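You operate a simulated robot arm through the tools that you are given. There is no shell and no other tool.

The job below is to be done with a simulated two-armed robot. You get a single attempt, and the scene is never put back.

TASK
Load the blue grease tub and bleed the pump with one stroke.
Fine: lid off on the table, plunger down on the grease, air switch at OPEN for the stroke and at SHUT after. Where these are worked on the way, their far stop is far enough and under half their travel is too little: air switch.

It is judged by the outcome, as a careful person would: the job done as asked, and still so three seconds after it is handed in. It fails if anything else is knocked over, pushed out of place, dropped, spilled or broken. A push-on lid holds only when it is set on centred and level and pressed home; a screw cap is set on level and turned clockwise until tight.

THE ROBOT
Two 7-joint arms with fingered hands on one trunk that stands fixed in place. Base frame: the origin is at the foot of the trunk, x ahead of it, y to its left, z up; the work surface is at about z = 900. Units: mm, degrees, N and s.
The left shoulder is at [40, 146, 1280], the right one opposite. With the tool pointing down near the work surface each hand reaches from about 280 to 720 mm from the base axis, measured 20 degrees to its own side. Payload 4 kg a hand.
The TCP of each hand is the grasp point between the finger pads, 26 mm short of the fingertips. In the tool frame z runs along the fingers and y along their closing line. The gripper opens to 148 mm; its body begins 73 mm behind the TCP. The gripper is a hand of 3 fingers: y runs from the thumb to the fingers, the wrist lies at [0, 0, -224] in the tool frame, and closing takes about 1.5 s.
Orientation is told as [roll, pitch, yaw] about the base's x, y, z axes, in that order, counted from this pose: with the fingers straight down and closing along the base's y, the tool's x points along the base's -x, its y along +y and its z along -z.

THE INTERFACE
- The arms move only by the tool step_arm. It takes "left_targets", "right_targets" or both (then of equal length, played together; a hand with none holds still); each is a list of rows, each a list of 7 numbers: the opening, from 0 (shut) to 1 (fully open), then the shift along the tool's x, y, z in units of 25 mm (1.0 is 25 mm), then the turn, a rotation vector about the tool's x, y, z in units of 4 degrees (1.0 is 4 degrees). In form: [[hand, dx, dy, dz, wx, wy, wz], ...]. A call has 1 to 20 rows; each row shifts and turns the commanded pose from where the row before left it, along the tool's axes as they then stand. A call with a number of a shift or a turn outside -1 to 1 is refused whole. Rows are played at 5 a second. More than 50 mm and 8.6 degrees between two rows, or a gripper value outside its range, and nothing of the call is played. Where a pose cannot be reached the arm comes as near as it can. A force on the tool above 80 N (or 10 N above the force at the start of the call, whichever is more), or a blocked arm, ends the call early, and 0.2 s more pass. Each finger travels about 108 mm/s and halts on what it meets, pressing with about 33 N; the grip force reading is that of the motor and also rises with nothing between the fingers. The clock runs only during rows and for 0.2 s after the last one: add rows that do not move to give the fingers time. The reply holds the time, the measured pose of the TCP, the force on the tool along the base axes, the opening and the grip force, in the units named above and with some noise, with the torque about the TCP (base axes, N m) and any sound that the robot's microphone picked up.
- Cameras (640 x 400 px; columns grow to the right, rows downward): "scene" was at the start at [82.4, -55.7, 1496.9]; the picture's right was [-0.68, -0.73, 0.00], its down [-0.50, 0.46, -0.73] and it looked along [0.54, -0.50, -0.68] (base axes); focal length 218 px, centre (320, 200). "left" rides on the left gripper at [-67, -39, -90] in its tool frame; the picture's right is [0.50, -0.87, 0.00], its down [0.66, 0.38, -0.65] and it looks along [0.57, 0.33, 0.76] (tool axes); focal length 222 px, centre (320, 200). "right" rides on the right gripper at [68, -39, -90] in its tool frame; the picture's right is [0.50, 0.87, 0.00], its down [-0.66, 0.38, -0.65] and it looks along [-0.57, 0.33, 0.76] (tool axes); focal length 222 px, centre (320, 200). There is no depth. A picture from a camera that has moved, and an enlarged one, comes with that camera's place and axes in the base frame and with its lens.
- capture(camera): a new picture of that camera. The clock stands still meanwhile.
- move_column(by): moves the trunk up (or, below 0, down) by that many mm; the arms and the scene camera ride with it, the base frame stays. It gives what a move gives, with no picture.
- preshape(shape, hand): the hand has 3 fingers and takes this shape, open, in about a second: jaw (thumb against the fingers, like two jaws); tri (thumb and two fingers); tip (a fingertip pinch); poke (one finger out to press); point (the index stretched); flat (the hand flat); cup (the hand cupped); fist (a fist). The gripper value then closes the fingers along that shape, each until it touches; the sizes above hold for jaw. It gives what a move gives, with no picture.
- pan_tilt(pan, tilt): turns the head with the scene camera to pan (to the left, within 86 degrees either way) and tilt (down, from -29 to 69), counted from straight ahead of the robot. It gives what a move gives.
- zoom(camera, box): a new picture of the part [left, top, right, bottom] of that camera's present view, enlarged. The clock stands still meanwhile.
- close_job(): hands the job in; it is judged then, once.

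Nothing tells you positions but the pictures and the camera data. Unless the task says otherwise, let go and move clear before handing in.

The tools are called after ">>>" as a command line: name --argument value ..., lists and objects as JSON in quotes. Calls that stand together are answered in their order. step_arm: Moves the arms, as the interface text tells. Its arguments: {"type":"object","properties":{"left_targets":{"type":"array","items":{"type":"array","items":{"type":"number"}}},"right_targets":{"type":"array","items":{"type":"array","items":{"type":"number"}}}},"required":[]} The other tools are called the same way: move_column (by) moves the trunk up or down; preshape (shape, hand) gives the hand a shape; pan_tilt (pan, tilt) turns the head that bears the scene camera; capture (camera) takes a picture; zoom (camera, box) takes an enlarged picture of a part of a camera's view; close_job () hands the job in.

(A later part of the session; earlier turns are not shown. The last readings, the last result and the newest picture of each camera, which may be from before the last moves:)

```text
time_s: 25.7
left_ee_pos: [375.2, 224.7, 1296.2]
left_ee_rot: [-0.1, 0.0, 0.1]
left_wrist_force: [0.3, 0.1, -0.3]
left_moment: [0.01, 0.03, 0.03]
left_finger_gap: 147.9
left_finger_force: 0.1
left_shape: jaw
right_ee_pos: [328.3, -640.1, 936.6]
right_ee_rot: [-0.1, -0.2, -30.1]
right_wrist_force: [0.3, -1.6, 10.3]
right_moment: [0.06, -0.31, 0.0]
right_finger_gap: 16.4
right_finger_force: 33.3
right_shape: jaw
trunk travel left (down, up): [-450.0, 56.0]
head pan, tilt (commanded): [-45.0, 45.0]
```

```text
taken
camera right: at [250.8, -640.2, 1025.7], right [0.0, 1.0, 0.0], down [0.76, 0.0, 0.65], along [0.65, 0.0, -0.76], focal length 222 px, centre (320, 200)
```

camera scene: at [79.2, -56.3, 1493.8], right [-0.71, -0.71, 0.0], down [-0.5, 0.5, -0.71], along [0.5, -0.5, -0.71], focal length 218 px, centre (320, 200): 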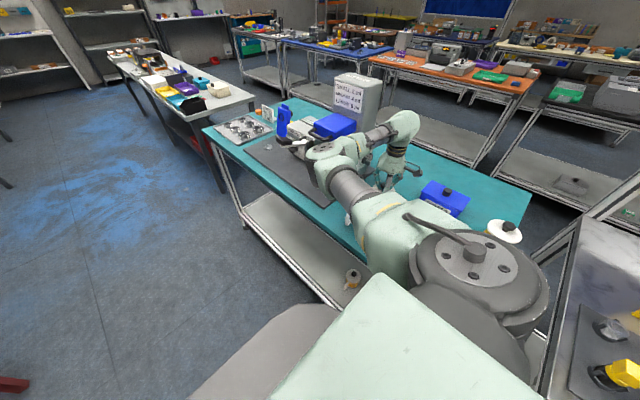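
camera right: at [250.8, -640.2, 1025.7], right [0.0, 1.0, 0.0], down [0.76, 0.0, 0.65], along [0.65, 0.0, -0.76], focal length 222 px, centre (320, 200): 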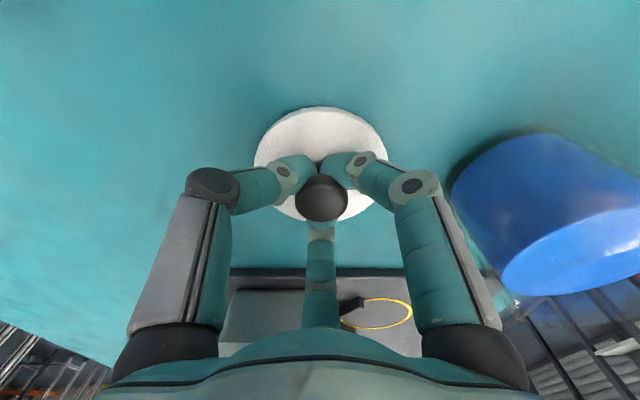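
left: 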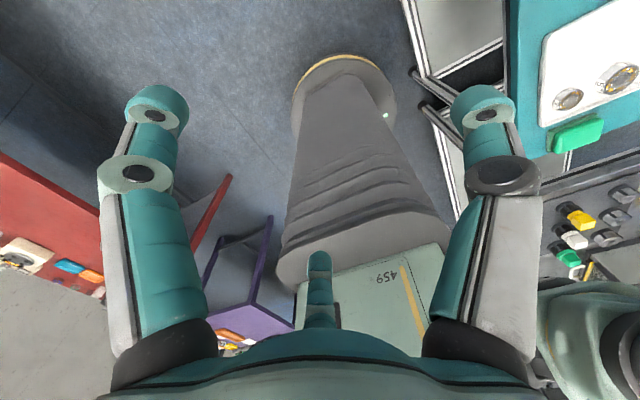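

The lid touched the table at TCP z 937 (10 N). I'll open the fingers and rise straight up.

>>> step_arm --right_targets '[[0.05, 0, 0, -0.08, 0, 0, 0], [0.2, 0, 0, 0, 0, 0, 0], [0.35, 0, 0, 0, 0, 0, 0], [0.45, 0, 0, 0, 0, 0, 0], [0.45, 0, 0, 0, 0, 0, 0], [0.45, 0, 0, -0.2, 0, 0, 0], [0.45, 0, 0, -0.6, 0, 0, 0], [0.45, 0, 0, -1, 0, 0, 0], [0.45, 0, 0, -1, 0, 0, 0], [0.45, 0, 0, -1, 0, 0, 0]]'

>>> capture --camera "right"

>>> capture --camera "scene"

```text
time_s: 27.9
left_ee_pos: [374.9, 224.2, 1296.7]
left_ee_rot: [-0.2, 0.0, 0.1]
left_wrist_force: [0.1, -0.2, -0.9]
left_moment: [-0.02, -0.01, -0.02]
left_finger_gap: 148.0
left_finger_force: 0.1
left_shape: jaw
right_ee_pos: [330.3, -640.3, 1030.5]
right_ee_rot: [-0.1, 0.0, -30.2]
right_wrist_force: [-0.2, -0.2, 0.2]
right_moment: [-0.03, -0.02, -0.02]
right_finger_gap: 66.2
right_finger_force: 0.0
right_shape: jaw
trunk travel left (down, up): [-450.0, 56.0]
head pan, tilt (commanded): [-45.0, 45.0]
```

```text
taken
camera right: at [252.6, -640.3, 1120.5], right [0.0, 1.0, 0.0], down [0.76, 0.0, 0.65], along [0.65, 0.0, -0.76], focal length 222 px, centre (320, 200)
```

right: 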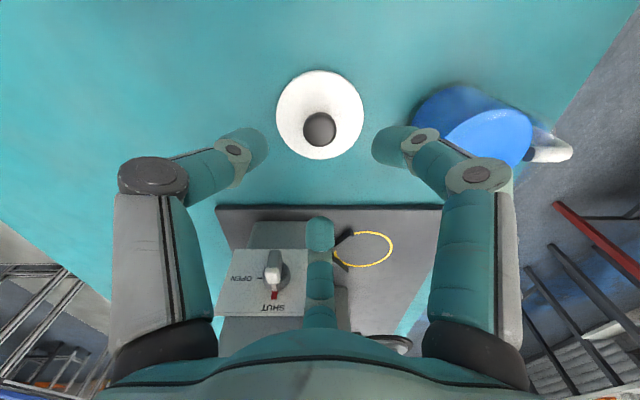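

```text
taken
camera scene: at [79.0, -55.8, 1493.9], right [-0.71, -0.71, 0.0], down [-0.5, 0.5, -0.71], along [0.5, -0.5, -0.71], focal length 218 px, centre (320, 200)
```

scene: 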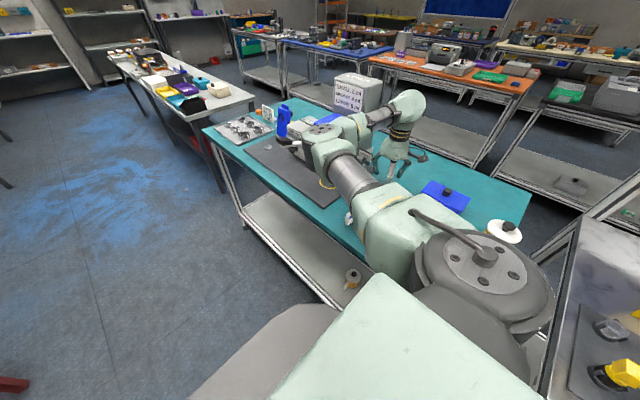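

The lid now lies on the table at about (330, -641). I'll take enlarged views of the switch and the open tub from here.

>>> zoom --camera "right" --box '[200, 200, 350, 330]'

>>> zoom --camera "right" --box '[400, 60, 600, 200]'

```text
3.08 times, centred on (275, 265) of right
camera zoom: at [252.6, -640.3, 1120.5], right [0.0, 1.0, 0.0], down [0.76, 0.0, 0.65], along [0.65, 0.0, -0.76], focal length 684 px, centre (458, 0)
```

zoom: 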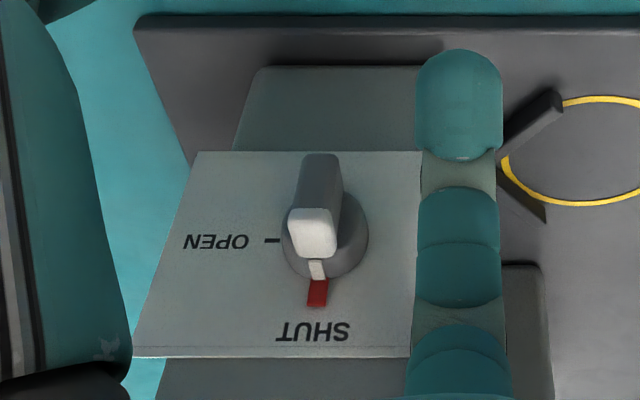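

```text
2.86 times, centred on (500, 130) of right
camera zoom: at [252.6, -640.3, 1120.5], right [0.0, 1.0, 0.0], down [0.76, 0.0, 0.65], along [0.65, 0.0, -0.76], focal length 635 px, centre (-194, 400)
```

zoom: 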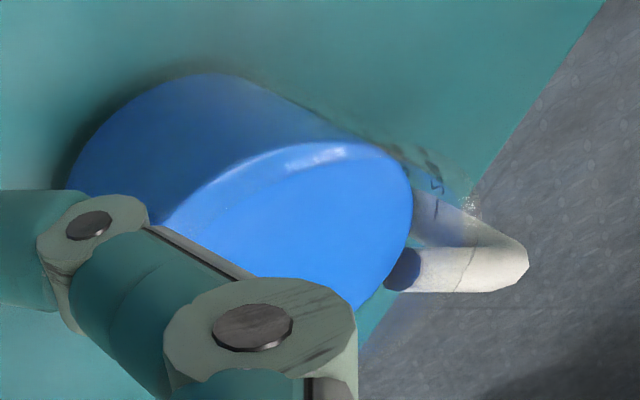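

The tub is an open cylinder of about 80 mm with grease near its top, and the hand's three fingers close centrically, so I need a grip that carries it in from the side. I'll try a few hand shapes here in free air and look at them.

>>> preshape --shape "tip" --hand "right"

>>> capture --camera "right"

>>> preshape --shape "tri" --hand "right"

>>> capture --camera "right"

>>> preshape --shape "cup" --hand "right"

>>> capture --camera "right"

>>> preshape --shape "jaw" --hand "right"

>>> capture --camera "right"

```text
time_s: 28.8
left_ee_pos: [373.5, 223.1, 1296.2]
left_ee_rot: [-0.1, 0.1, 0.1]
left_wrist_force: [-0.2, 0.1, 1.1]
left_moment: [-0.01, 0.01, -0.04]
left_finger_gap: 148.0
left_finger_force: 0.1
left_shape: jaw
right_ee_pos: [329.8, -641.4, 1028.6]
right_ee_rot: [0.0, 0.0, -30.1]
right_wrist_force: [0.0, 0.0, 0.0]
right_moment: [0.0, 0.01, 0.02]
right_finger_gap: 148.0
right_finger_force: 0.1
right_shape: tip
trunk travel left (down, up): [-450.0, 56.0]
head pan, tilt (commanded): [-45.0, 45.0]
```

```text
taken
camera right: at [253.0, -640.9, 1119.6], right [0.0, 1.0, 0.0], down [0.76, 0.0, 0.65], along [0.65, 0.0, -0.76], focal length 222 px, centre (320, 200)
```

right: 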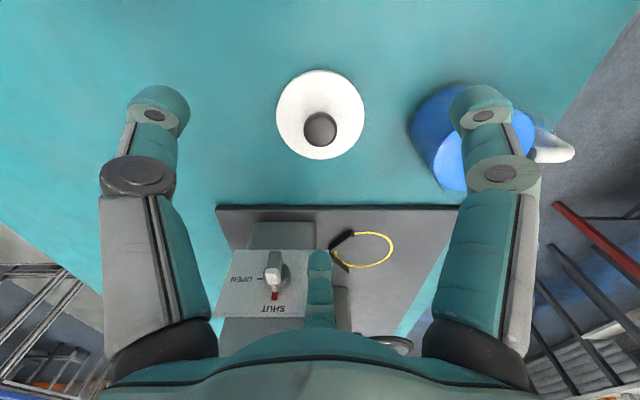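

```text
time_s: 29.7
left_ee_pos: [373.9, 225.0, 1295.9]
left_ee_rot: [-0.1, 0.1, 0.1]
left_wrist_force: [0.3, -1.1, 0.1]
left_moment: [-0.02, 0.01, 0.0]
left_finger_gap: 148.0
left_finger_force: 0.2
left_shape: jaw
right_ee_pos: [330.5, -640.8, 1029.5]
right_ee_rot: [0.0, -0.1, -30.1]
right_wrist_force: [0.0, -1.5, 0.4]
right_moment: [0.0, 0.02, -0.02]
right_finger_gap: 147.9
right_finger_force: 0.1
right_shape: tri
trunk travel left (down, up): [-450.0, 56.0]
head pan, tilt (commanded): [-45.0, 45.0]
```

```text
taken
camera right: at [252.9, -640.8, 1119.7], right [0.0, 1.0, 0.0], down [0.76, 0.0, 0.65], along [0.65, 0.0, -0.76], focal length 222 px, centre (320, 200)
```

right: 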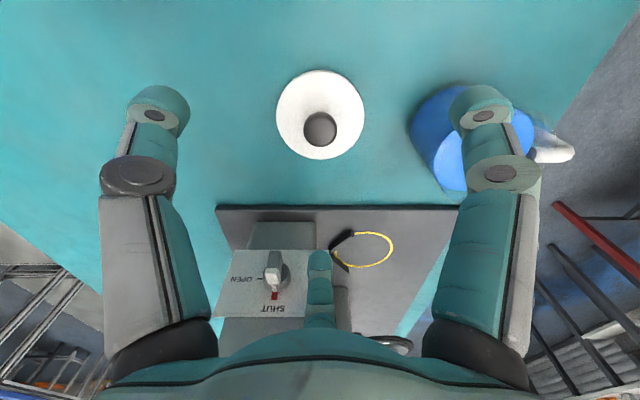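

```text
time_s: 30.6
left_ee_pos: [374.1, 223.8, 1296.4]
left_ee_rot: [-0.1, 0.1, 0.1]
left_wrist_force: [-0.2, 0.6, -0.6]
left_moment: [-0.01, 0.0, -0.01]
left_finger_gap: 147.9
left_finger_force: 0.1
left_shape: jaw
right_ee_pos: [330.4, -641.7, 1029.3]
right_ee_rot: [0.0, 0.0, -30.1]
right_wrist_force: [-0.2, -0.3, -0.6]
right_moment: [0.02, 0.01, -0.03]
right_finger_gap: 60.1
right_finger_force: 0.1
right_shape: cup
trunk travel left (down, up): [-450.0, 56.0]
head pan, tilt (commanded): [-45.0, 45.0]
```

```text
taken
camera right: at [252.9, -640.8, 1119.7], right [0.0, 1.0, 0.0], down [0.76, 0.0, 0.65], along [0.65, 0.0, -0.76], focal length 222 px, centre (320, 200)
```

right: 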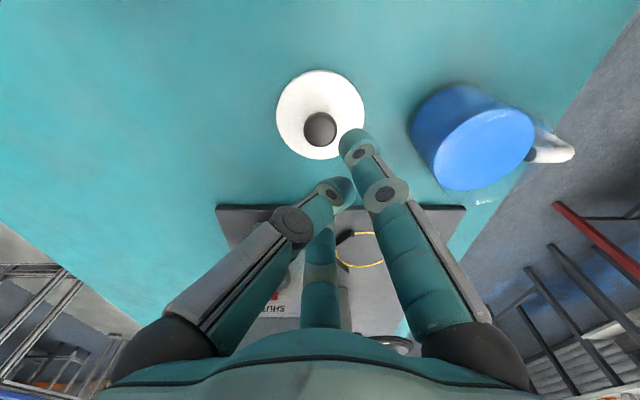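

```text
time_s: 31.5
left_ee_pos: [374.7, 224.4, 1297.1]
left_ee_rot: [-0.2, 0.1, 0.1]
left_wrist_force: [-0.5, 0.5, -0.4]
left_moment: [-0.03, 0.0, 0.01]
left_finger_gap: 147.9
left_finger_force: 0.0
left_shape: jaw
right_ee_pos: [329.8, -640.9, 1029.5]
right_ee_rot: [-0.1, 0.1, -30.2]
right_wrist_force: [0.2, -0.1, 0.0]
right_moment: [0.03, -0.01, -0.01]
right_finger_gap: 148.0
right_finger_force: 0.0
right_shape: jaw
trunk travel left (down, up): [-450.0, 56.0]
head pan, tilt (commanded): [-45.0, 45.0]
```

```text
taken
camera right: at [253.0, -640.8, 1119.7], right [0.0, 1.0, 0.0], down [0.76, 0.0, 0.65], along [0.65, 0.0, -0.76], focal length 222 px, centre (320, 200)
```

right: 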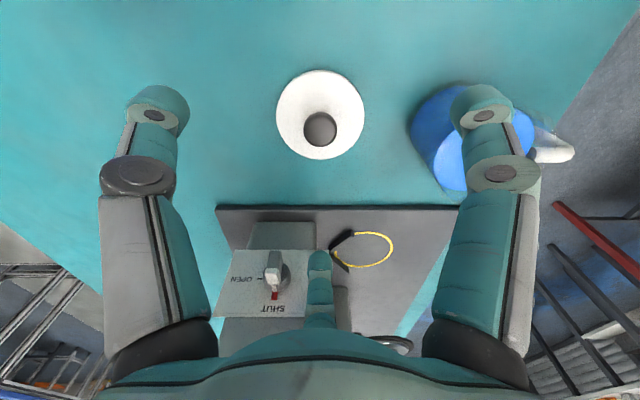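

The shapes look alike when open, so carrying the tub by its handle, or pushing it, are the options for bringing it in sideways under the plunger. I'll move the right hand back to (230, -450) for a good look at the tub and its handle.

>>> step_arm --right_targets '[[0.8, 0.3, 0.2, -0.6, 0, 0, 0], [0.6, 0.9, 0.6, 0, 0, 0, 0], [0.5, 0.95, 0.6, 0, 0, 0, 0], [0.5, 0.95, 0.6, 0, 0, 0, 0], [0.5, 0.95, 0.6, 0, 0, 0, 0], [0.5, 0.95, 0.6, 0, 0, 0, 0], [0.5, 0.95, 0.6, 0, 0, 0, 0], [0.5, 0.95, 0.6, 0, 0, 0, 0], [0.5, 0.38, 0.22, 0, 0, 0, 0]]'

>>> capture --camera "right"

>>> zoom --camera "right" --box '[200, 80, 440, 240]'

>>> capture --camera "scene"

```text
time_s: 33.5
left_ee_pos: [374.6, 224.9, 1296.1]
left_ee_rot: [-0.1, 0.1, 0.1]
left_wrist_force: [0.2, -0.2, -0.6]
left_moment: [-0.01, 0.03, 0.04]
left_finger_gap: 147.7
left_finger_force: 0.2
left_shape: jaw
right_ee_pos: [228.1, -451.3, 1045.6]
right_ee_rot: [0.1, 0.1, -30.1]
right_wrist_force: [0.6, 1.1, 0.1]
right_moment: [0.02, 0.0, -0.01]
right_finger_gap: 74.4
right_finger_force: 0.0
right_shape: jaw
trunk travel left (down, up): [-450.0, 56.0]
head pan, tilt (commanded): [-45.0, 45.0]
```

```text
taken
camera right: at [150.4, -450.7, 1136.3], right [0.0, 1.0, 0.0], down [0.76, 0.0, 0.65], along [0.65, 0.0, -0.76], focal length 222 px, centre (320, 200)
```

right: 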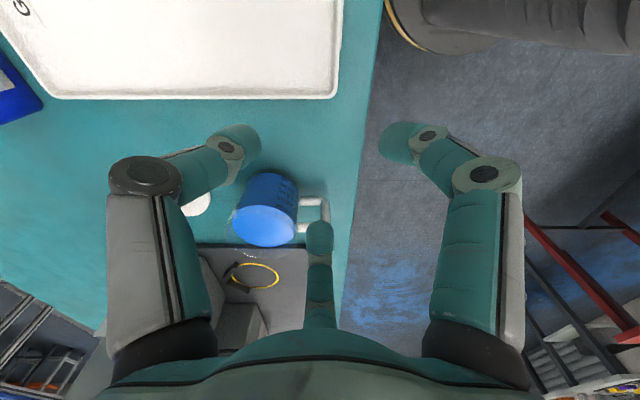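

```text
2.50 times, centred on (320, 160) of right
camera zoom: at [150.4, -450.7, 1136.3], right [0.0, 1.0, 0.0], down [0.76, 0.0, 0.65], along [0.65, 0.0, -0.76], focal length 555 px, centre (320, 300)
```

zoom: 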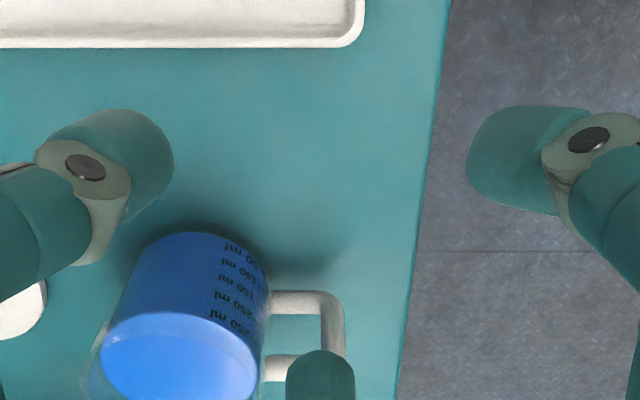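

```text
taken
camera scene: at [79.3, -56.3, 1493.8], right [-0.71, -0.71, 0.0], down [-0.5, 0.5, -0.71], along [0.5, -0.5, -0.71], focal length 218 px, centre (320, 200)
```

scene: 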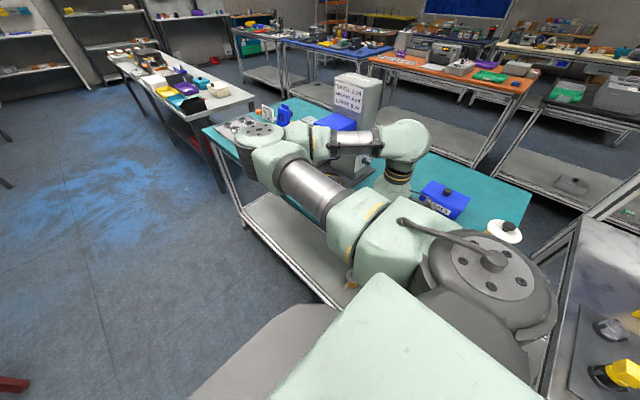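

The tub is clear with blue grease up to below its rim, and its D-shaped handle has its bar at about (338, -444), z 918 to 966, roughly 12 mm thick. I'll see how the "tip" and "tri" shapes close, in free air here, to choose a handle grip.

>>> preshape --shape "tip" --hand "right"

>>> step_arm --right_targets '[[0.5, 0, 0, 0, 0, 0, 0], [0.3, 0, 0, 0, 0, 0, 0], [0.2, 0, 0, 0, 0, 0, 0], [0.2, 0, 0, 0, 0, 0, 0], [0.2, 0, 0, 0, 0, 0, 0], [0.2, 0, 0, 0, 0, 0, 0]]'

>>> capture --camera "right"

>>> preshape --shape "tri" --hand "right"

>>> step_arm --right_targets '[[0.5, 0, 0, 0, 0, 0, 0], [0.3, 0, 0, 0, 0, 0, 0], [0.2, 0, 0, 0, 0, 0, 0], [0.2, 0, 0, 0, 0, 0, 0], [0.2, 0, 0, 0, 0, 0, 0], [0.2, 0, 0, 0, 0, 0, 0]]'

>>> capture --camera "right"

```text
time_s: 34.4
left_ee_pos: [374.2, 225.4, 1295.4]
left_ee_rot: [-0.1, 0.1, 0.1]
left_wrist_force: [0.1, -0.1, -0.3]
left_moment: [-0.01, 0.03, 0.01]
left_finger_gap: 147.7
left_finger_force: 0.0
left_shape: jaw
right_ee_pos: [228.4, -451.3, 1045.8]
right_ee_rot: [0.0, -0.1, -30.2]
right_wrist_force: [0.3, -0.6, -0.3]
right_moment: [0.05, 0.01, 0.01]
right_finger_gap: 147.5
right_finger_force: 0.1
right_shape: tip
trunk travel left (down, up): [-450.0, 56.0]
head pan, tilt (commanded): [-45.0, 45.0]
```

```text
time_s: 35.8
left_ee_pos: [373.6, 224.3, 1295.7]
left_ee_rot: [-0.2, 0.1, 0.1]
left_wrist_force: [0.2, -1.4, 0.4]
left_moment: [-0.02, 0.01, -0.02]
left_finger_gap: 147.8
left_finger_force: 0.1
left_shape: jaw
right_ee_pos: [227.8, -451.7, 1046.3]
right_ee_rot: [0.0, 0.0, -30.1]
right_wrist_force: [0.6, 0.8, -0.2]
right_moment: [0.03, 0.01, -0.01]
right_finger_gap: 30.1
right_finger_force: 0.0
right_shape: tip
trunk travel left (down, up): [-450.0, 56.0]
head pan, tilt (commanded): [-45.0, 45.0]
```

```text
taken
camera right: at [150.6, -451.0, 1136.3], right [0.0, 1.0, 0.0], down [0.76, 0.0, 0.65], along [0.65, 0.0, -0.76], focal length 222 px, centre (320, 200)
```

right: 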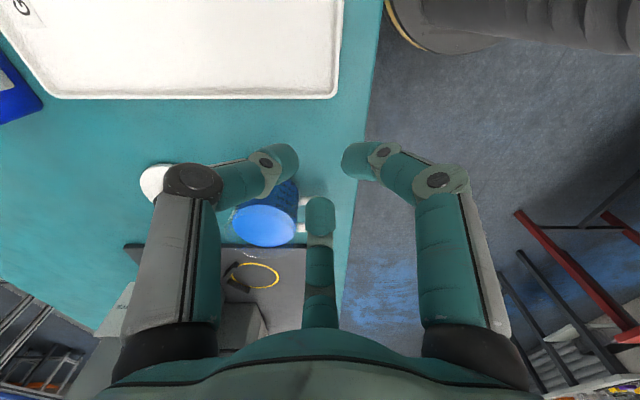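

```text
time_s: 36.7
left_ee_pos: [374.2, 224.1, 1296.3]
left_ee_rot: [-0.1, 0.1, 0.1]
left_wrist_force: [0.5, 0.0, -0.5]
left_moment: [-0.02, 0.01, -0.06]
left_finger_gap: 147.8
left_finger_force: 0.0
left_shape: jaw
right_ee_pos: [228.2, -451.2, 1045.2]
right_ee_rot: [0.0, 0.0, -30.1]
right_wrist_force: [-0.3, 0.0, -0.2]
right_moment: [-0.01, 0.02, -0.01]
right_finger_gap: 147.9
right_finger_force: 0.0
right_shape: tri
trunk travel left (down, up): [-450.0, 56.0]
head pan, tilt (commanded): [-45.0, 45.0]
```

```text
time_s: 38.1
left_ee_pos: [374.8, 224.3, 1296.4]
left_ee_rot: [-0.1, 0.1, 0.0]
left_wrist_force: [1.1, 0.0, 0.8]
left_moment: [0.0, 0.01, -0.01]
left_finger_gap: 147.8
left_finger_force: 0.2
left_shape: jaw
right_ee_pos: [229.4, -450.7, 1047.4]
right_ee_rot: [0.0, -0.1, -30.1]
right_wrist_force: [-1.0, 0.1, -0.7]
right_moment: [0.0, 0.05, 0.01]
right_finger_gap: 30.0
right_finger_force: 0.0
right_shape: tri
trunk travel left (down, up): [-450.0, 56.0]
head pan, tilt (commanded): [-45.0, 45.0]
```

```text
taken
camera right: at [150.6, -451.0, 1136.3], right [0.0, 1.0, 0.0], down [0.76, 0.0, 0.65], along [0.65, 0.0, -0.76], focal length 222 px, centre (320, 200)
```

right: 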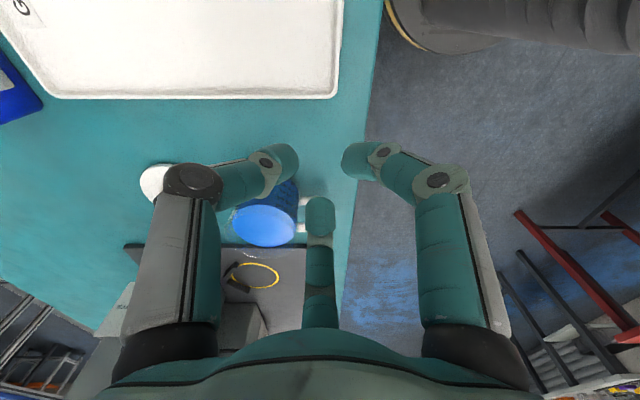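

All the gripping shapes close on three fingers at 120 degrees with curled tips. My plan: grip the tub body with the hand leaning 24 degrees, set it on the mat just in front of the ring, then slide it into the two stops. First I'll take the leaning pose (yaw 0, leaning toward -x/+y) above the tub.

>>> preshape --shape "jaw" --hand "right"

>>> step_arm --right_targets '[[0.8, 0, 0, -0.5, 0, 0, -0.9375], [0.8, 0, 0, -0.5, 0, 0, -0.9375], [0.8, 0, 0, -0.5, 0, 0, -0.9375], [0.8, 0, 0, -0.5, 0, 0, -0.9375], [0.8, 0, 0, 0, 0, 0, -0.9375], [0.8, 0, 0, 0, 0, 0, -0.9375], [0.8, 0, 0, 0, 0, 0, -0.9375], [0.8, 0, 0, 0, 0, 0, -0.9375], [0.8, 0, 0, 0, 0.5, -0.866, 0], [0.8, 0, 0, 0, 0.5, -0.866, 0], [0.8, 0, 0, 0, 0.5, -0.866, 0], [0.8, 0, 0, 0, 0.5, -0.866, 0], [0.8, 0, 0, 0, 0.5, -0.866, 0], [0.8, 0, 0, 0, 0.5, -0.866, 0], [0.8, 0, 0, 0, 0, 0, 0]]'

>>> capture --camera "right"

>>> capture --camera "scene"

```text
time_s: 39.0
left_ee_pos: [374.1, 224.5, 1296.7]
left_ee_rot: [-0.2, 0.1, 0.1]
left_wrist_force: [0.0, 0.2, -0.3]
left_moment: [0.02, 0.0, -0.01]
left_finger_gap: 147.8
left_finger_force: 0.1
left_shape: jaw
right_ee_pos: [228.0, -451.6, 1045.9]
right_ee_rot: [0.1, 0.0, -30.2]
right_wrist_force: [0.0, 1.0, 0.1]
right_moment: [0.0, -0.02, 0.04]
right_finger_gap: 148.1
right_finger_force: 0.2
right_shape: jaw
trunk travel left (down, up): [-450.0, 56.0]
head pan, tilt (commanded): [-45.0, 45.0]
```

```text
time_s: 42.2
left_ee_pos: [373.6, 223.6, 1295.6]
left_ee_rot: [-0.1, 0.1, 0.1]
left_wrist_force: [-0.3, -0.2, -0.3]
left_moment: [0.0, 0.0, 0.0]
left_finger_gap: 148.0
left_finger_force: 0.0
left_shape: jaw
right_ee_pos: [256.0, -492.1, 1100.6]
right_ee_rot: [-12.5, -20.6, 2.2]
right_wrist_force: [0.7, -0.2, -0.4]
right_moment: [0.0, 0.0, -0.04]
right_finger_gap: 118.4
right_finger_force: 0.1
right_shape: jaw
right hand out of reach, approached as far as the arm can: row 11, 12, 13, 14
trunk travel left (down, up): [-450.0, 56.0]
head pan, tilt (commanded): [-45.0, 45.0]
```

```text
taken
camera right: at [160.1, -514.8, 1167.6], right [-0.43, 0.83, -0.35], down [0.4, 0.53, 0.75], along [0.81, 0.19, -0.56], focal length 222 px, centre (320, 200)
```

right: 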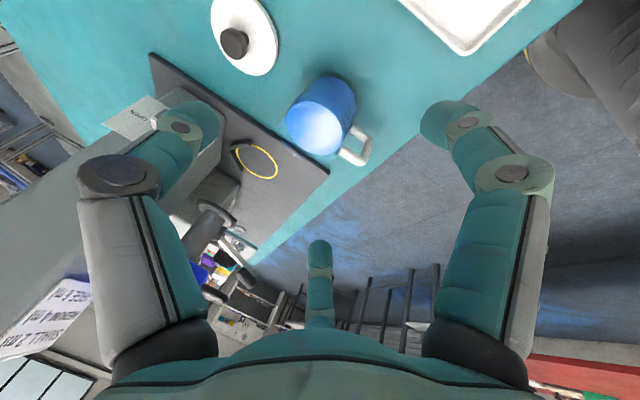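

```text
taken
camera scene: at [79.3, -56.2, 1493.8], right [-0.71, -0.71, 0.0], down [-0.5, 0.5, -0.71], along [0.5, -0.5, -0.71], focal length 218 px, centre (320, 200)
```

scene: 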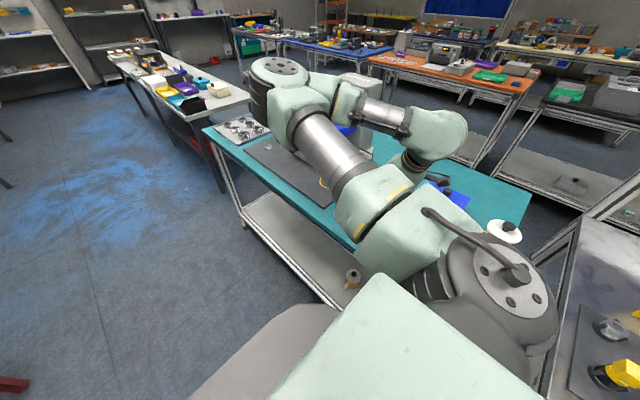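

The leaning orientation is reached, with the TCP at (256, -492, 1101); the tub, its handle and the lid are all in view. I'll move to the approach point 110 mm back from the grasp along the hand's axis.

>>> step_arm --right_targets '[[0.8, -0.4, 0.11, 0.6, 0, 0, 0], [0.8, -0.4, 0.11, 0.6, 0, 0, 0], [0.8, -0.4, 0.11, 0.6, 0, 0, 0], [0.8, 0, 0, 0, 0, 0, 0]]'

>>> capture --camera "right"

>>> zoom --camera "right" --box '[220, 40, 420, 180]'

```text
time_s: 43.2
left_ee_pos: [374.3, 225.6, 1295.9]
left_ee_rot: [-0.1, 0.1, 0.1]
left_wrist_force: [-0.9, -0.7, 0.2]
left_moment: [0.0, 0.01, -0.02]
left_finger_gap: 147.9
left_finger_force: 0.0
left_shape: jaw
right_ee_pos: [301.7, -492.5, 1069.3]
right_ee_rot: [-12.6, -20.6, 2.3]
right_wrist_force: [0.0, 0.7, 0.2]
right_moment: [-0.01, -0.02, 0.03]
right_finger_gap: 118.6
right_finger_force: 0.0
right_shape: jaw
trunk travel left (down, up): [-450.0, 56.0]
head pan, tilt (commanded): [-45.0, 45.0]
```

```text
taken
camera right: at [205.2, -514.5, 1136.3], right [-0.43, 0.83, -0.35], down [0.4, 0.53, 0.75], along [0.81, 0.19, -0.56], focal length 222 px, centre (320, 200)
```

right: 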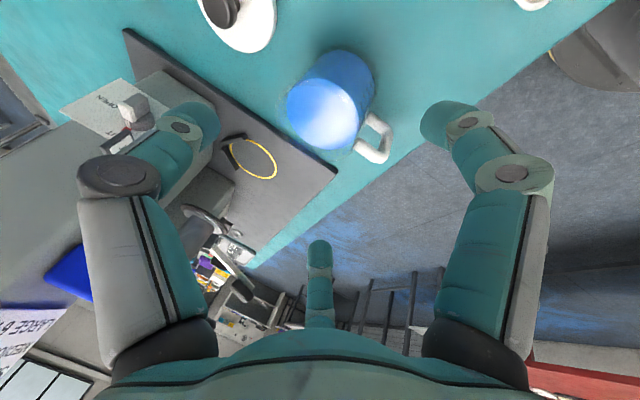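

```text
2.86 times, centred on (320, 110) of right
camera zoom: at [205.2, -514.5, 1136.3], right [-0.43, 0.83, -0.35], down [0.4, 0.53, 0.75], along [0.81, 0.19, -0.56], focal length 635 px, centre (320, 457)
```

zoom: 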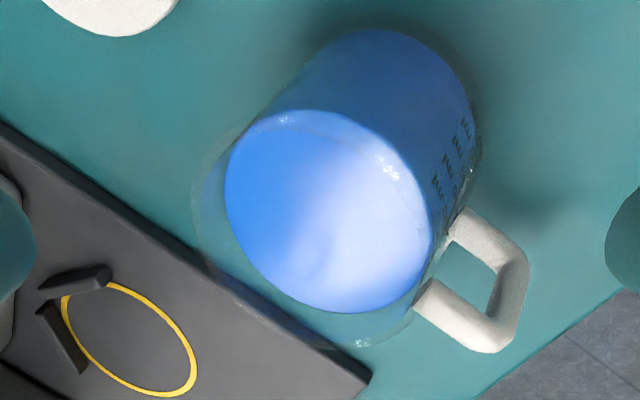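

The tub axis checks out at (337.5, -515) with the grease surface well below the clear rim. I'll descend along the hand's axis around the tub, stopping before closing to check clearances.

>>> step_arm --right_targets '[[0.8, 0.1, 0, 0.8, 0, 0, 0], [0.8, 0, 0, 0.8, 0, 0, 0], [0.8, 0, 0, 0.8, 0, 0, 0], [0.8, 0, 0, 0.6, 0, 0, 0], [0.8, 0, 0, 0, 0, 0, 0]]'

>>> capture --camera "right"

>>> capture --camera "scene"

```text
time_s: 44.4
left_ee_pos: [374.4, 224.6, 1296.6]
left_ee_rot: [-0.2, 0.0, 0.0]
left_wrist_force: [-0.6, -0.5, 0.3]
left_moment: [-0.03, 0.0, 0.01]
left_finger_gap: 147.8
left_finger_force: 0.1
left_shape: jaw
right_ee_pos: [321.6, -507.8, 1000.6]
right_ee_rot: [-12.6, -20.6, 2.2]
right_wrist_force: [-0.3, 0.1, -0.6]
right_moment: [-0.02, -0.01, 0.0]
right_finger_gap: 118.7
right_finger_force: 0.0
right_shape: jaw
trunk travel left (down, up): [-450.0, 56.0]
head pan, tilt (commanded): [-45.0, 45.0]
```

```text
taken
camera right: at [226.2, -530.4, 1066.1], right [-0.43, 0.83, -0.35], down [0.4, 0.53, 0.75], along [0.81, 0.19, -0.56], focal length 222 px, centre (320, 200)
```

right: 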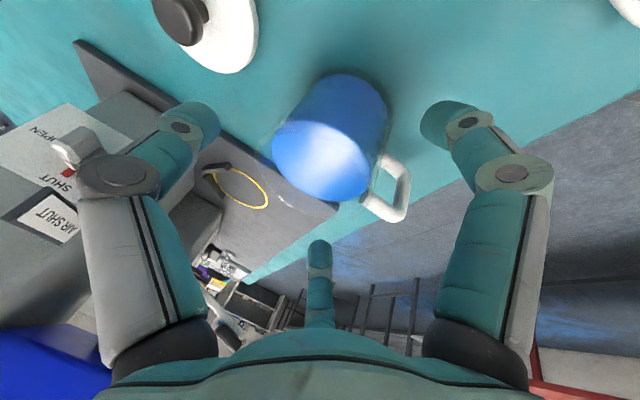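

```text
taken
camera scene: at [79.1, -56.3, 1493.8], right [-0.71, -0.71, 0.0], down [-0.5, 0.5, -0.71], along [0.5, -0.5, -0.71], focal length 218 px, centre (320, 200)
```

scene: 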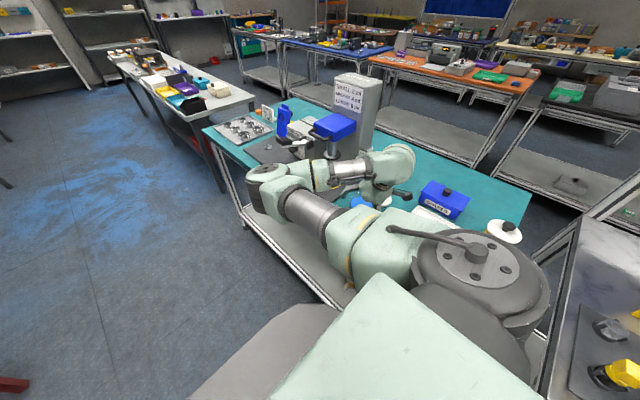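

The fingers straddle the tub with the handle free between two of them, and the hand's axis passes through the tub's middle. I'll go down the last 36 mm.

>>> step_arm --right_targets '[[0.8, -0.05, 0, 0.5, 0, 0, 0], [0.8, -0.05, 0, 0.5, 0, 0, 0], [0.8, 0, 0, 0.4, 0, 0, 0], [0.8, 0, 0, 0, 0, 0, 0]]'

>>> capture --camera "right"

>>> zoom --camera "scene" --box '[320, 140, 440, 220]'

```text
time_s: 45.4
left_ee_pos: [374.8, 225.8, 1296.5]
left_ee_rot: [-0.2, 0.1, 0.1]
left_wrist_force: [0.9, -1.0, 0.0]
left_moment: [0.0, 0.02, 0.02]
left_finger_gap: 147.8
left_finger_force: 0.1
left_shape: jaw
right_ee_pos: [341.3, -516.0, 968.8]
right_ee_rot: [-12.6, -20.6, 2.4]
right_wrist_force: [0.0, 0.8, -0.6]
right_moment: [-0.01, 0.0, -0.01]
right_finger_gap: 118.5
right_finger_force: 0.0
right_shape: jaw
trunk travel left (down, up): [-450.0, 56.0]
head pan, tilt (commanded): [-45.0, 45.0]
```

```text
taken
camera right: at [243.5, -537.6, 1035.1], right [-0.43, 0.83, -0.35], down [0.4, 0.53, 0.75], along [0.81, 0.19, -0.56], focal length 222 px, centre (320, 200)
```

right: 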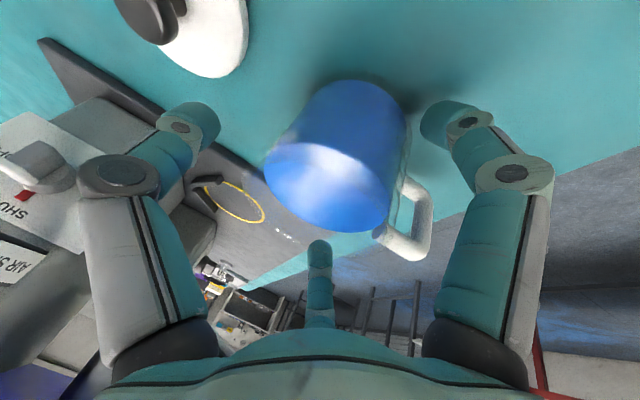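

```text
5.00 times, centred on (380, 180) of scene
camera zoom: at [79.3, -56.3, 1493.8], right [-0.71, -0.71, 0.0], down [-0.5, 0.5, -0.71], along [0.5, -0.5, -0.71], focal length 1092 px, centre (20, 300)
```

zoom: 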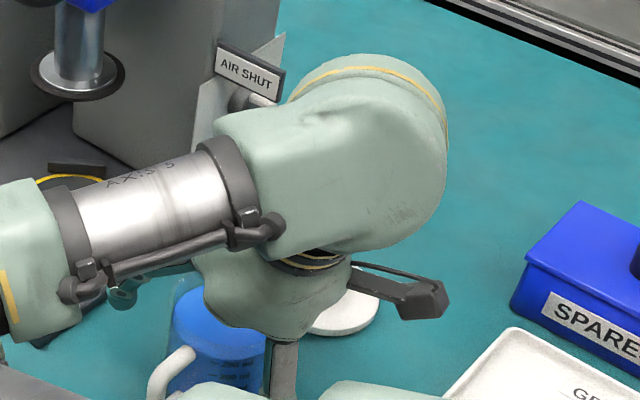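

The tub sits centrally between the three fingers with the handle clear of them. I'll close the hand on it.

>>> step_arm --right_targets '[[0.7, 0, 0, 0, 0, 0, 0], [0.6, 0, 0, 0, 0, 0, 0], [0.5, 0, 0, 0, 0, 0, 0], [0.45, 0, 0, 0, 0, 0, 0], [0.4, 0, 0, 0, 0, 0, 0], [0.35, 0, 0, 0, 0, 0, 0], [0.3, 0, 0, 0, 0, 0, 0], [0.3, 0, 0, 0, 0, 0, 0], [0.3, 0, 0, 0, 0, 0, 0]]'

>>> capture --camera "right"

>>> zoom --camera "scene" --box '[320, 140, 440, 220]'

```text
time_s: 47.4
left_ee_pos: [374.9, 224.4, 1295.7]
left_ee_rot: [0.0, 0.0, 0.1]
left_wrist_force: [-0.1, -0.2, 0.2]
left_moment: [-0.01, -0.01, 0.03]
left_finger_gap: 147.6
left_finger_force: 0.2
left_shape: jaw
right_ee_pos: [338.1, -516.3, 970.3]
right_ee_rot: [-12.5, -20.7, 2.2]
right_wrist_force: [-0.8, 0.5, 1.2]
right_moment: [0.06, 0.16, 0.03]
right_finger_gap: 69.8
right_finger_force: 32.7
right_shape: jaw
trunk travel left (down, up): [-450.0, 56.0]
head pan, tilt (commanded): [-45.0, 45.0]
```

```text
taken
camera right: at [243.1, -537.4, 1035.4], right [-0.43, 0.83, -0.35], down [0.4, 0.53, 0.75], along [0.81, 0.19, -0.56], focal length 222 px, centre (320, 200)
```

right: 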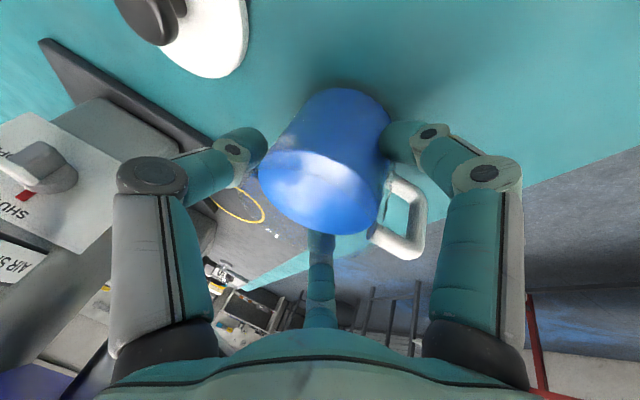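

```text
5.00 times, centred on (380, 180) of scene
camera zoom: at [79.0, -56.1, 1493.8], right [-0.71, -0.71, 0.0], down [-0.5, 0.5, -0.71], along [0.5, -0.5, -0.71], focal length 1092 px, centre (20, 300)
```

zoom: 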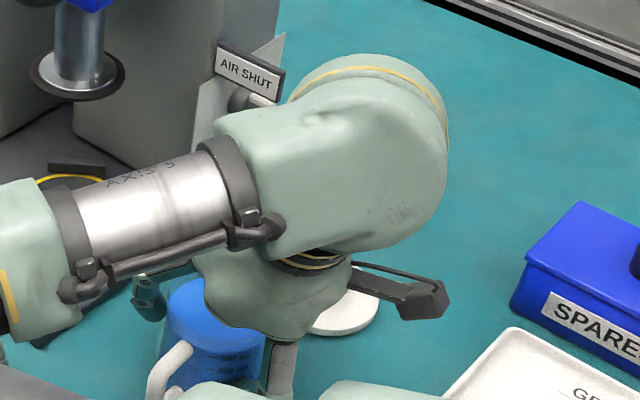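

The three fingers hold the tub at 33 N with the handle untouched. I'll lift vertically 15 mm and check that it hangs upright and firm.

>>> step_arm --right_targets '[[0.25, -0.07, -0.04, -0.183, 0, 0, 0], [0.25, -0.07, -0.04, -0.183, 0, 0, 0], [0.25, -0.07, -0.04, -0.183, 0, 0, 0], [0.25, 0, 0, 0, 0, 0, 0]]'

>>> capture --camera "right"

>>> zoom --camera "scene" --box '[320, 140, 440, 220]'

```text
time_s: 48.4
left_ee_pos: [375.2, 223.7, 1296.0]
left_ee_rot: [-0.1, 0.1, 0.1]
left_wrist_force: [0.0, -1.2, 0.1]
left_moment: [0.01, -0.01, -0.03]
left_finger_gap: 148.0
left_finger_force: 0.1
left_shape: jaw
right_ee_pos: [339.1, -514.8, 984.2]
right_ee_rot: [-12.5, -20.6, 2.3]
right_wrist_force: [0.8, 0.0, -3.1]
right_moment: [0.01, 0.02, -0.03]
right_finger_gap: 70.3
right_finger_force: 32.8
right_shape: jaw
trunk travel left (down, up): [-450.0, 56.0]
head pan, tilt (commanded): [-45.0, 45.0]
```

```text
taken
camera right: at [243.2, -536.3, 1050.9], right [-0.43, 0.83, -0.35], down [0.4, 0.53, 0.75], along [0.81, 0.19, -0.56], focal length 222 px, centre (320, 200)
```

right: 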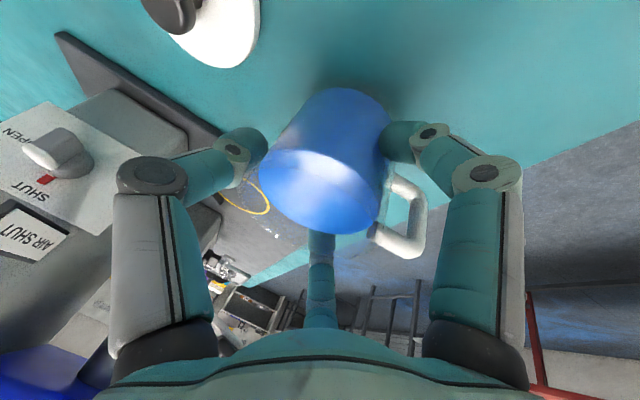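

```text
5.00 times, centred on (380, 180) of scene
camera zoom: at [79.6, -56.9, 1493.8], right [-0.71, -0.71, 0.0], down [-0.5, 0.5, -0.71], along [0.5, -0.5, -0.71], focal length 1092 px, centre (20, 300)
```

zoom: 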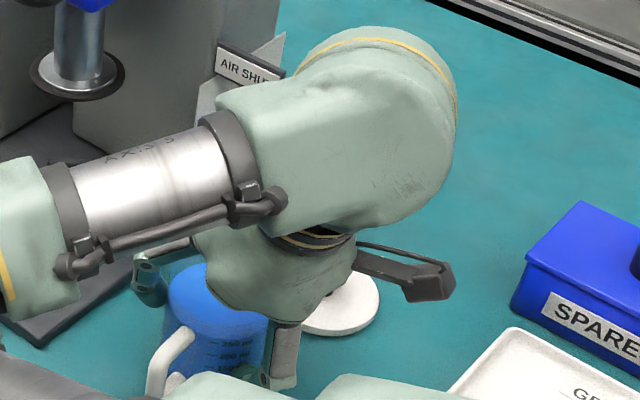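

The tub hangs steady (about 3 N) with its pose in the hand unchanged. I'll now turn it 60 degrees clockwise in place about the vertical, rising 10 mm.

>>> step_arm --right_targets '[[0.25, -0.0094, -0.0054, -0.0244, 0.352, 0.203, 0.914], [0.25, -0.0094, -0.0054, -0.0244, 0.352, 0.203, 0.914], [0.25, -0.0094, -0.0054, -0.0244, 0.352, 0.203, 0.914], [0.25, -0.0094, -0.0054, -0.0244, 0.352, 0.203, 0.914], [0.25, -0.0094, -0.0054, -0.0244, 0.352, 0.203, 0.914], [0.25, -0.0094, -0.0054, -0.0244, 0.352, 0.203, 0.914], [0.25, -0.0094, -0.0054, -0.0244, 0.352, 0.203, 0.914], [0.25, -0.0094, -0.0054, -0.0244, 0.352, 0.203, 0.914], [0.25, -0.0094, -0.0054, -0.0244, 0.352, 0.203, 0.914], [0.25, -0.0094, -0.0054, -0.0244, 0.352, 0.203, 0.914], [0.25, -0.0094, -0.0054, -0.0244, 0.352, 0.203, 0.914], [0.25, -0.0094, -0.0054, -0.0244, 0.352, 0.203, 0.914], [0.25, -0.0094, -0.0054, -0.0244, 0.352, 0.203, 0.914], [0.25, -0.0094, -0.0054, -0.0244, 0.352, 0.203, 0.914], [0.25, -0.0094, -0.0054, -0.0244, 0.352, 0.203, 0.914], [0.25, 0, 0, 0, 0, 0, 0]]'

>>> capture --camera "right"

>>> capture --camera "scene"

```text
time_s: 51.8
left_ee_pos: [374.8, 223.7, 1295.1]
left_ee_rot: [-0.1, 0.1, 0.0]
left_wrist_force: [0.1, 0.0, 1.5]
left_moment: [0.01, -0.02, 0.01]
left_finger_gap: 147.9
left_finger_force: 0.0
left_shape: jaw
right_ee_pos: [338.7, -513.8, 994.1]
right_ee_rot: [-12.5, -20.7, -57.9]
right_wrist_force: [0.1, -0.6, -3.7]
right_moment: [0.04, 0.01, 0.01]
right_finger_gap: 70.1
right_finger_force: 32.5
right_shape: jaw
trunk travel left (down, up): [-450.0, 56.0]
head pan, tilt (commanded): [-45.0, 45.0]
```

```text
taken
camera right: at [272.5, -441.3, 1059.7], right [0.5, 0.79, -0.35], down [0.65, -0.08, 0.75], along [0.56, -0.61, -0.56], focal length 222 px, centre (320, 200)
```

right: 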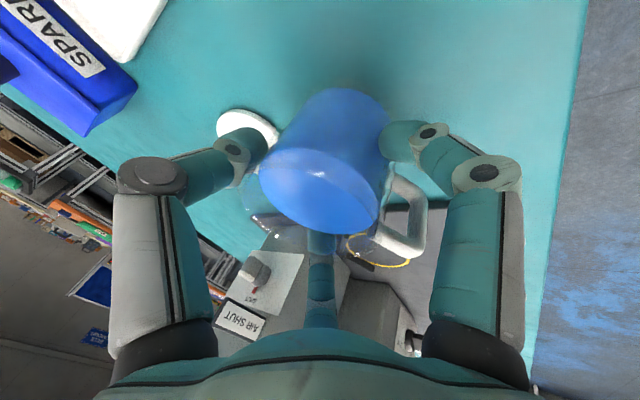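

```text
taken
camera scene: at [79.4, -56.6, 1493.8], right [-0.71, -0.71, 0.0], down [-0.5, 0.5, -0.71], along [0.5, -0.5, -0.71], focal length 218 px, centre (320, 200)
```

scene: 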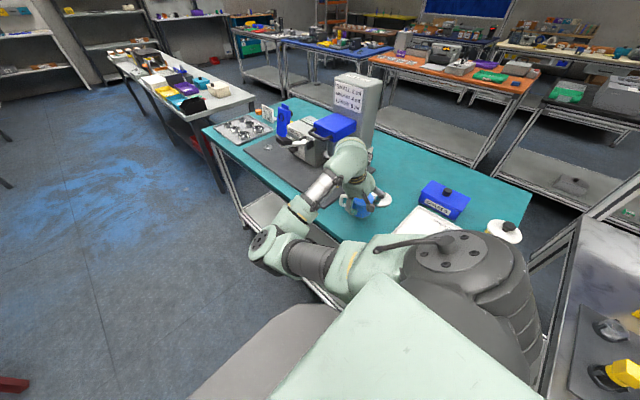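

The tub is turned with its handle toward +x/+y and the head camera now sees the site well. I'll carry it low, tub bottom about 25 mm up, to a staging point at (440, -470).

>>> step_arm --right_targets '[[0.25, -0.126, 0.862, -0.142, 0, 0, 0], [0.25, -0.126, 0.862, -0.142, 0, 0, 0], [0.25, -0.126, 0.862, -0.142, 0, 0, 0], [0.25, -0.126, 0.862, -0.142, 0, 0, 0], [0.25, -0.126, 0.862, -0.142, 0, 0, 0], [0.25, 0, 0, 0, 0, 0, 0]]'

>>> capture --camera "right"

>>> zoom --camera "scene" --box '[240, 80, 420, 220]'

```text
time_s: 53.2
left_ee_pos: [374.4, 223.3, 1297.1]
left_ee_rot: [-0.1, 0.2, 0.1]
left_wrist_force: [-1.0, -0.6, -0.8]
left_moment: [-0.04, 0.0, -0.03]
left_finger_gap: 148.0
left_finger_force: 0.2
left_shape: jaw
right_ee_pos: [440.1, -467.8, 992.6]
right_ee_rot: [-12.6, -20.6, -57.8]
right_wrist_force: [-0.4, 0.6, -2.9]
right_moment: [0.01, 0.02, -0.01]
right_finger_gap: 69.6
right_finger_force: 33.3
right_shape: jaw
trunk travel left (down, up): [-450.0, 56.0]
head pan, tilt (commanded): [-45.0, 45.0]
```

```text
taken
camera right: at [374.4, -394.8, 1058.5], right [0.5, 0.79, -0.35], down [0.65, -0.08, 0.75], along [0.56, -0.61, -0.56], focal length 222 px, centre (320, 200)
```

right: 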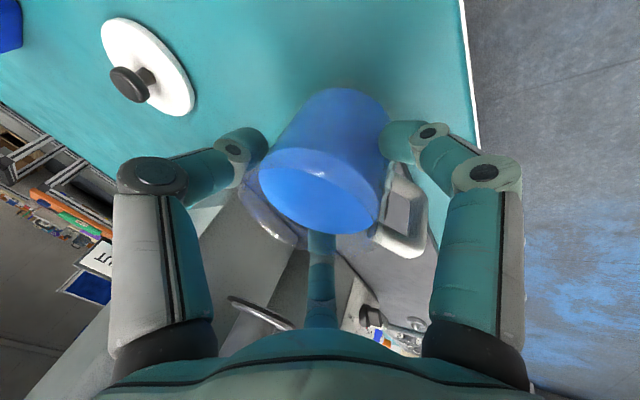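

```text
2.86 times, centred on (330, 150) of scene
camera zoom: at [79.3, -56.8, 1493.8], right [-0.71, -0.71, 0.0], down [-0.5, 0.5, -0.71], along [0.5, -0.5, -0.71], focal length 624 px, centre (291, 343)
```

zoom: 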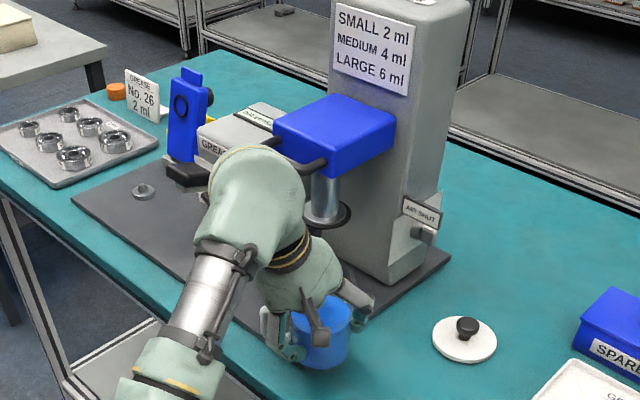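

The tub hangs upright just off the mat corner, and the block, lever and column are all clear. I'll move it over the mat to about (535, -491), staying low.

>>> step_arm --right_targets '[[0.25, -0.488, 0.586, 0.058, 0, 0, 0], [0.25, -0.488, 0.586, 0.058, 0, 0, 0], [0.25, -0.488, 0.586, 0.058, 0, 0, 0], [0.25, -0.488, 0.586, 0.058, 0, 0, 0], [0.25, -0.488, 0.586, 0.058, 0, 0, 0], [0.25, 0, 0, 0, 0, 0, 0]]'

>>> capture --camera "right"

>>> zoom --camera "scene" --box '[240, 80, 420, 220]'

```text
time_s: 54.6
left_ee_pos: [374.4, 224.0, 1295.4]
left_ee_rot: [-0.1, 0.0, 0.1]
left_wrist_force: [0.4, -0.4, 0.8]
left_moment: [0.02, -0.01, 0.02]
left_finger_gap: 147.9
left_finger_force: 0.1
left_shape: jaw
right_ee_pos: [534.1, -487.0, 993.8]
right_ee_rot: [-12.5, -20.7, -57.8]
right_wrist_force: [0.2, -0.2, -3.0]
right_moment: [0.05, 0.04, -0.01]
right_finger_gap: 70.0
right_finger_force: 33.0
right_shape: jaw
trunk travel left (down, up): [-450.0, 56.0]
head pan, tilt (commanded): [-45.0, 45.0]
```

```text
taken
camera right: at [466.7, -413.7, 1059.8], right [0.5, 0.79, -0.35], down [0.65, -0.08, 0.75], along [0.56, -0.61, -0.56], focal length 222 px, centre (320, 200)
```

right: 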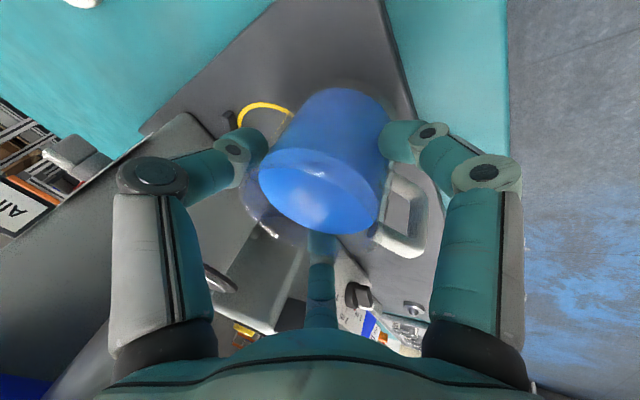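

```text
2.86 times, centred on (330, 150) of scene
camera zoom: at [79.3, -56.5, 1493.8], right [-0.71, -0.71, 0.0], down [-0.5, 0.5, -0.71], along [0.5, -0.5, -0.71], focal length 624 px, centre (291, 343)
```

zoom: 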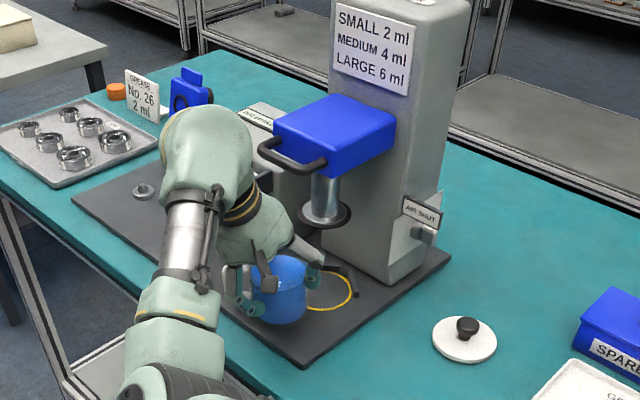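

The tub hangs over the mat beside the ring with clear gaps to the plunger and its handle. I'll lower it until it touches the mat.

>>> step_arm --right_targets '[[0.25, 0.0845, 0.0487, 0.219, 0, 0, 0], [0.25, 0.0845, 0.0487, 0.219, 0, 0, 0], [0.25, 0, 0, 0, 0, 0, 0]]'

>>> step_arm --right_targets '[[0.25, 0.0352, 0.0203, 0.0914, 0, 0, 0], [0.25, 0, 0, 0, 0, 0, 0]]'

>>> step_arm --right_targets '[[0.25, 0.0352, 0.0203, 0.0914, 0, 0, 0], [0.25, 0, 0, 0, 0, 0, 0]]'

```text
time_s: 55.4
left_ee_pos: [375.3, 224.1, 1296.1]
left_ee_rot: [-0.2, 0.1, 0.1]
left_wrist_force: [0.0, -0.1, -0.5]
left_moment: [-0.01, -0.02, 0.0]
left_finger_gap: 147.9
left_finger_force: 0.1
left_shape: jaw
right_ee_pos: [533.6, -487.4, 980.9]
right_ee_rot: [-12.6, -20.7, -57.8]
right_wrist_force: [-0.1, -0.1, 1.2]
right_moment: [0.14, 0.01, -0.05]
right_finger_gap: 69.9
right_finger_force: 32.4
right_shape: jaw
trunk travel left (down, up): [-450.0, 56.0]
head pan, tilt (commanded): [-45.0, 45.0]
```

```text
time_s: 56.0
left_ee_pos: [372.7, 224.1, 1296.1]
left_ee_rot: [-0.1, 0.0, 0.1]
left_wrist_force: [-0.3, -0.1, 0.7]
left_moment: [0.0, -0.01, -0.01]
left_finger_gap: 147.8
left_finger_force: 0.0
left_shape: jaw
right_ee_pos: [533.9, -487.7, 980.2]
right_ee_rot: [-12.6, -20.9, -57.9]
right_wrist_force: [-1.3, -1.2, 10.0]
right_moment: [0.33, 0.1, 0.01]
right_finger_gap: 69.8
right_finger_force: 32.8
right_shape: jaw
trunk travel left (down, up): [-450.0, 56.0]
head pan, tilt (commanded): [-45.0, 45.0]
```

```text
time_s: 56.6
left_ee_pos: [372.6, 225.9, 1296.8]
left_ee_rot: [-0.2, 0.0, 0.1]
left_wrist_force: [0.1, -0.4, -0.1]
left_moment: [0.02, -0.02, -0.02]
left_finger_gap: 147.8
left_finger_force: 0.1
left_shape: jaw
right_ee_pos: [533.2, -489.0, 979.0]
right_ee_rot: [-12.5, -21.0, -57.9]
right_wrist_force: [0.2, -2.5, 19.5]
right_moment: [0.45, 0.23, 0.05]
right_finger_gap: 69.9
right_finger_force: 32.5
right_shape: jaw
trunk travel left (down, up): [-450.0, 56.0]
head pan, tilt (commanded): [-45.0, 45.0]
```

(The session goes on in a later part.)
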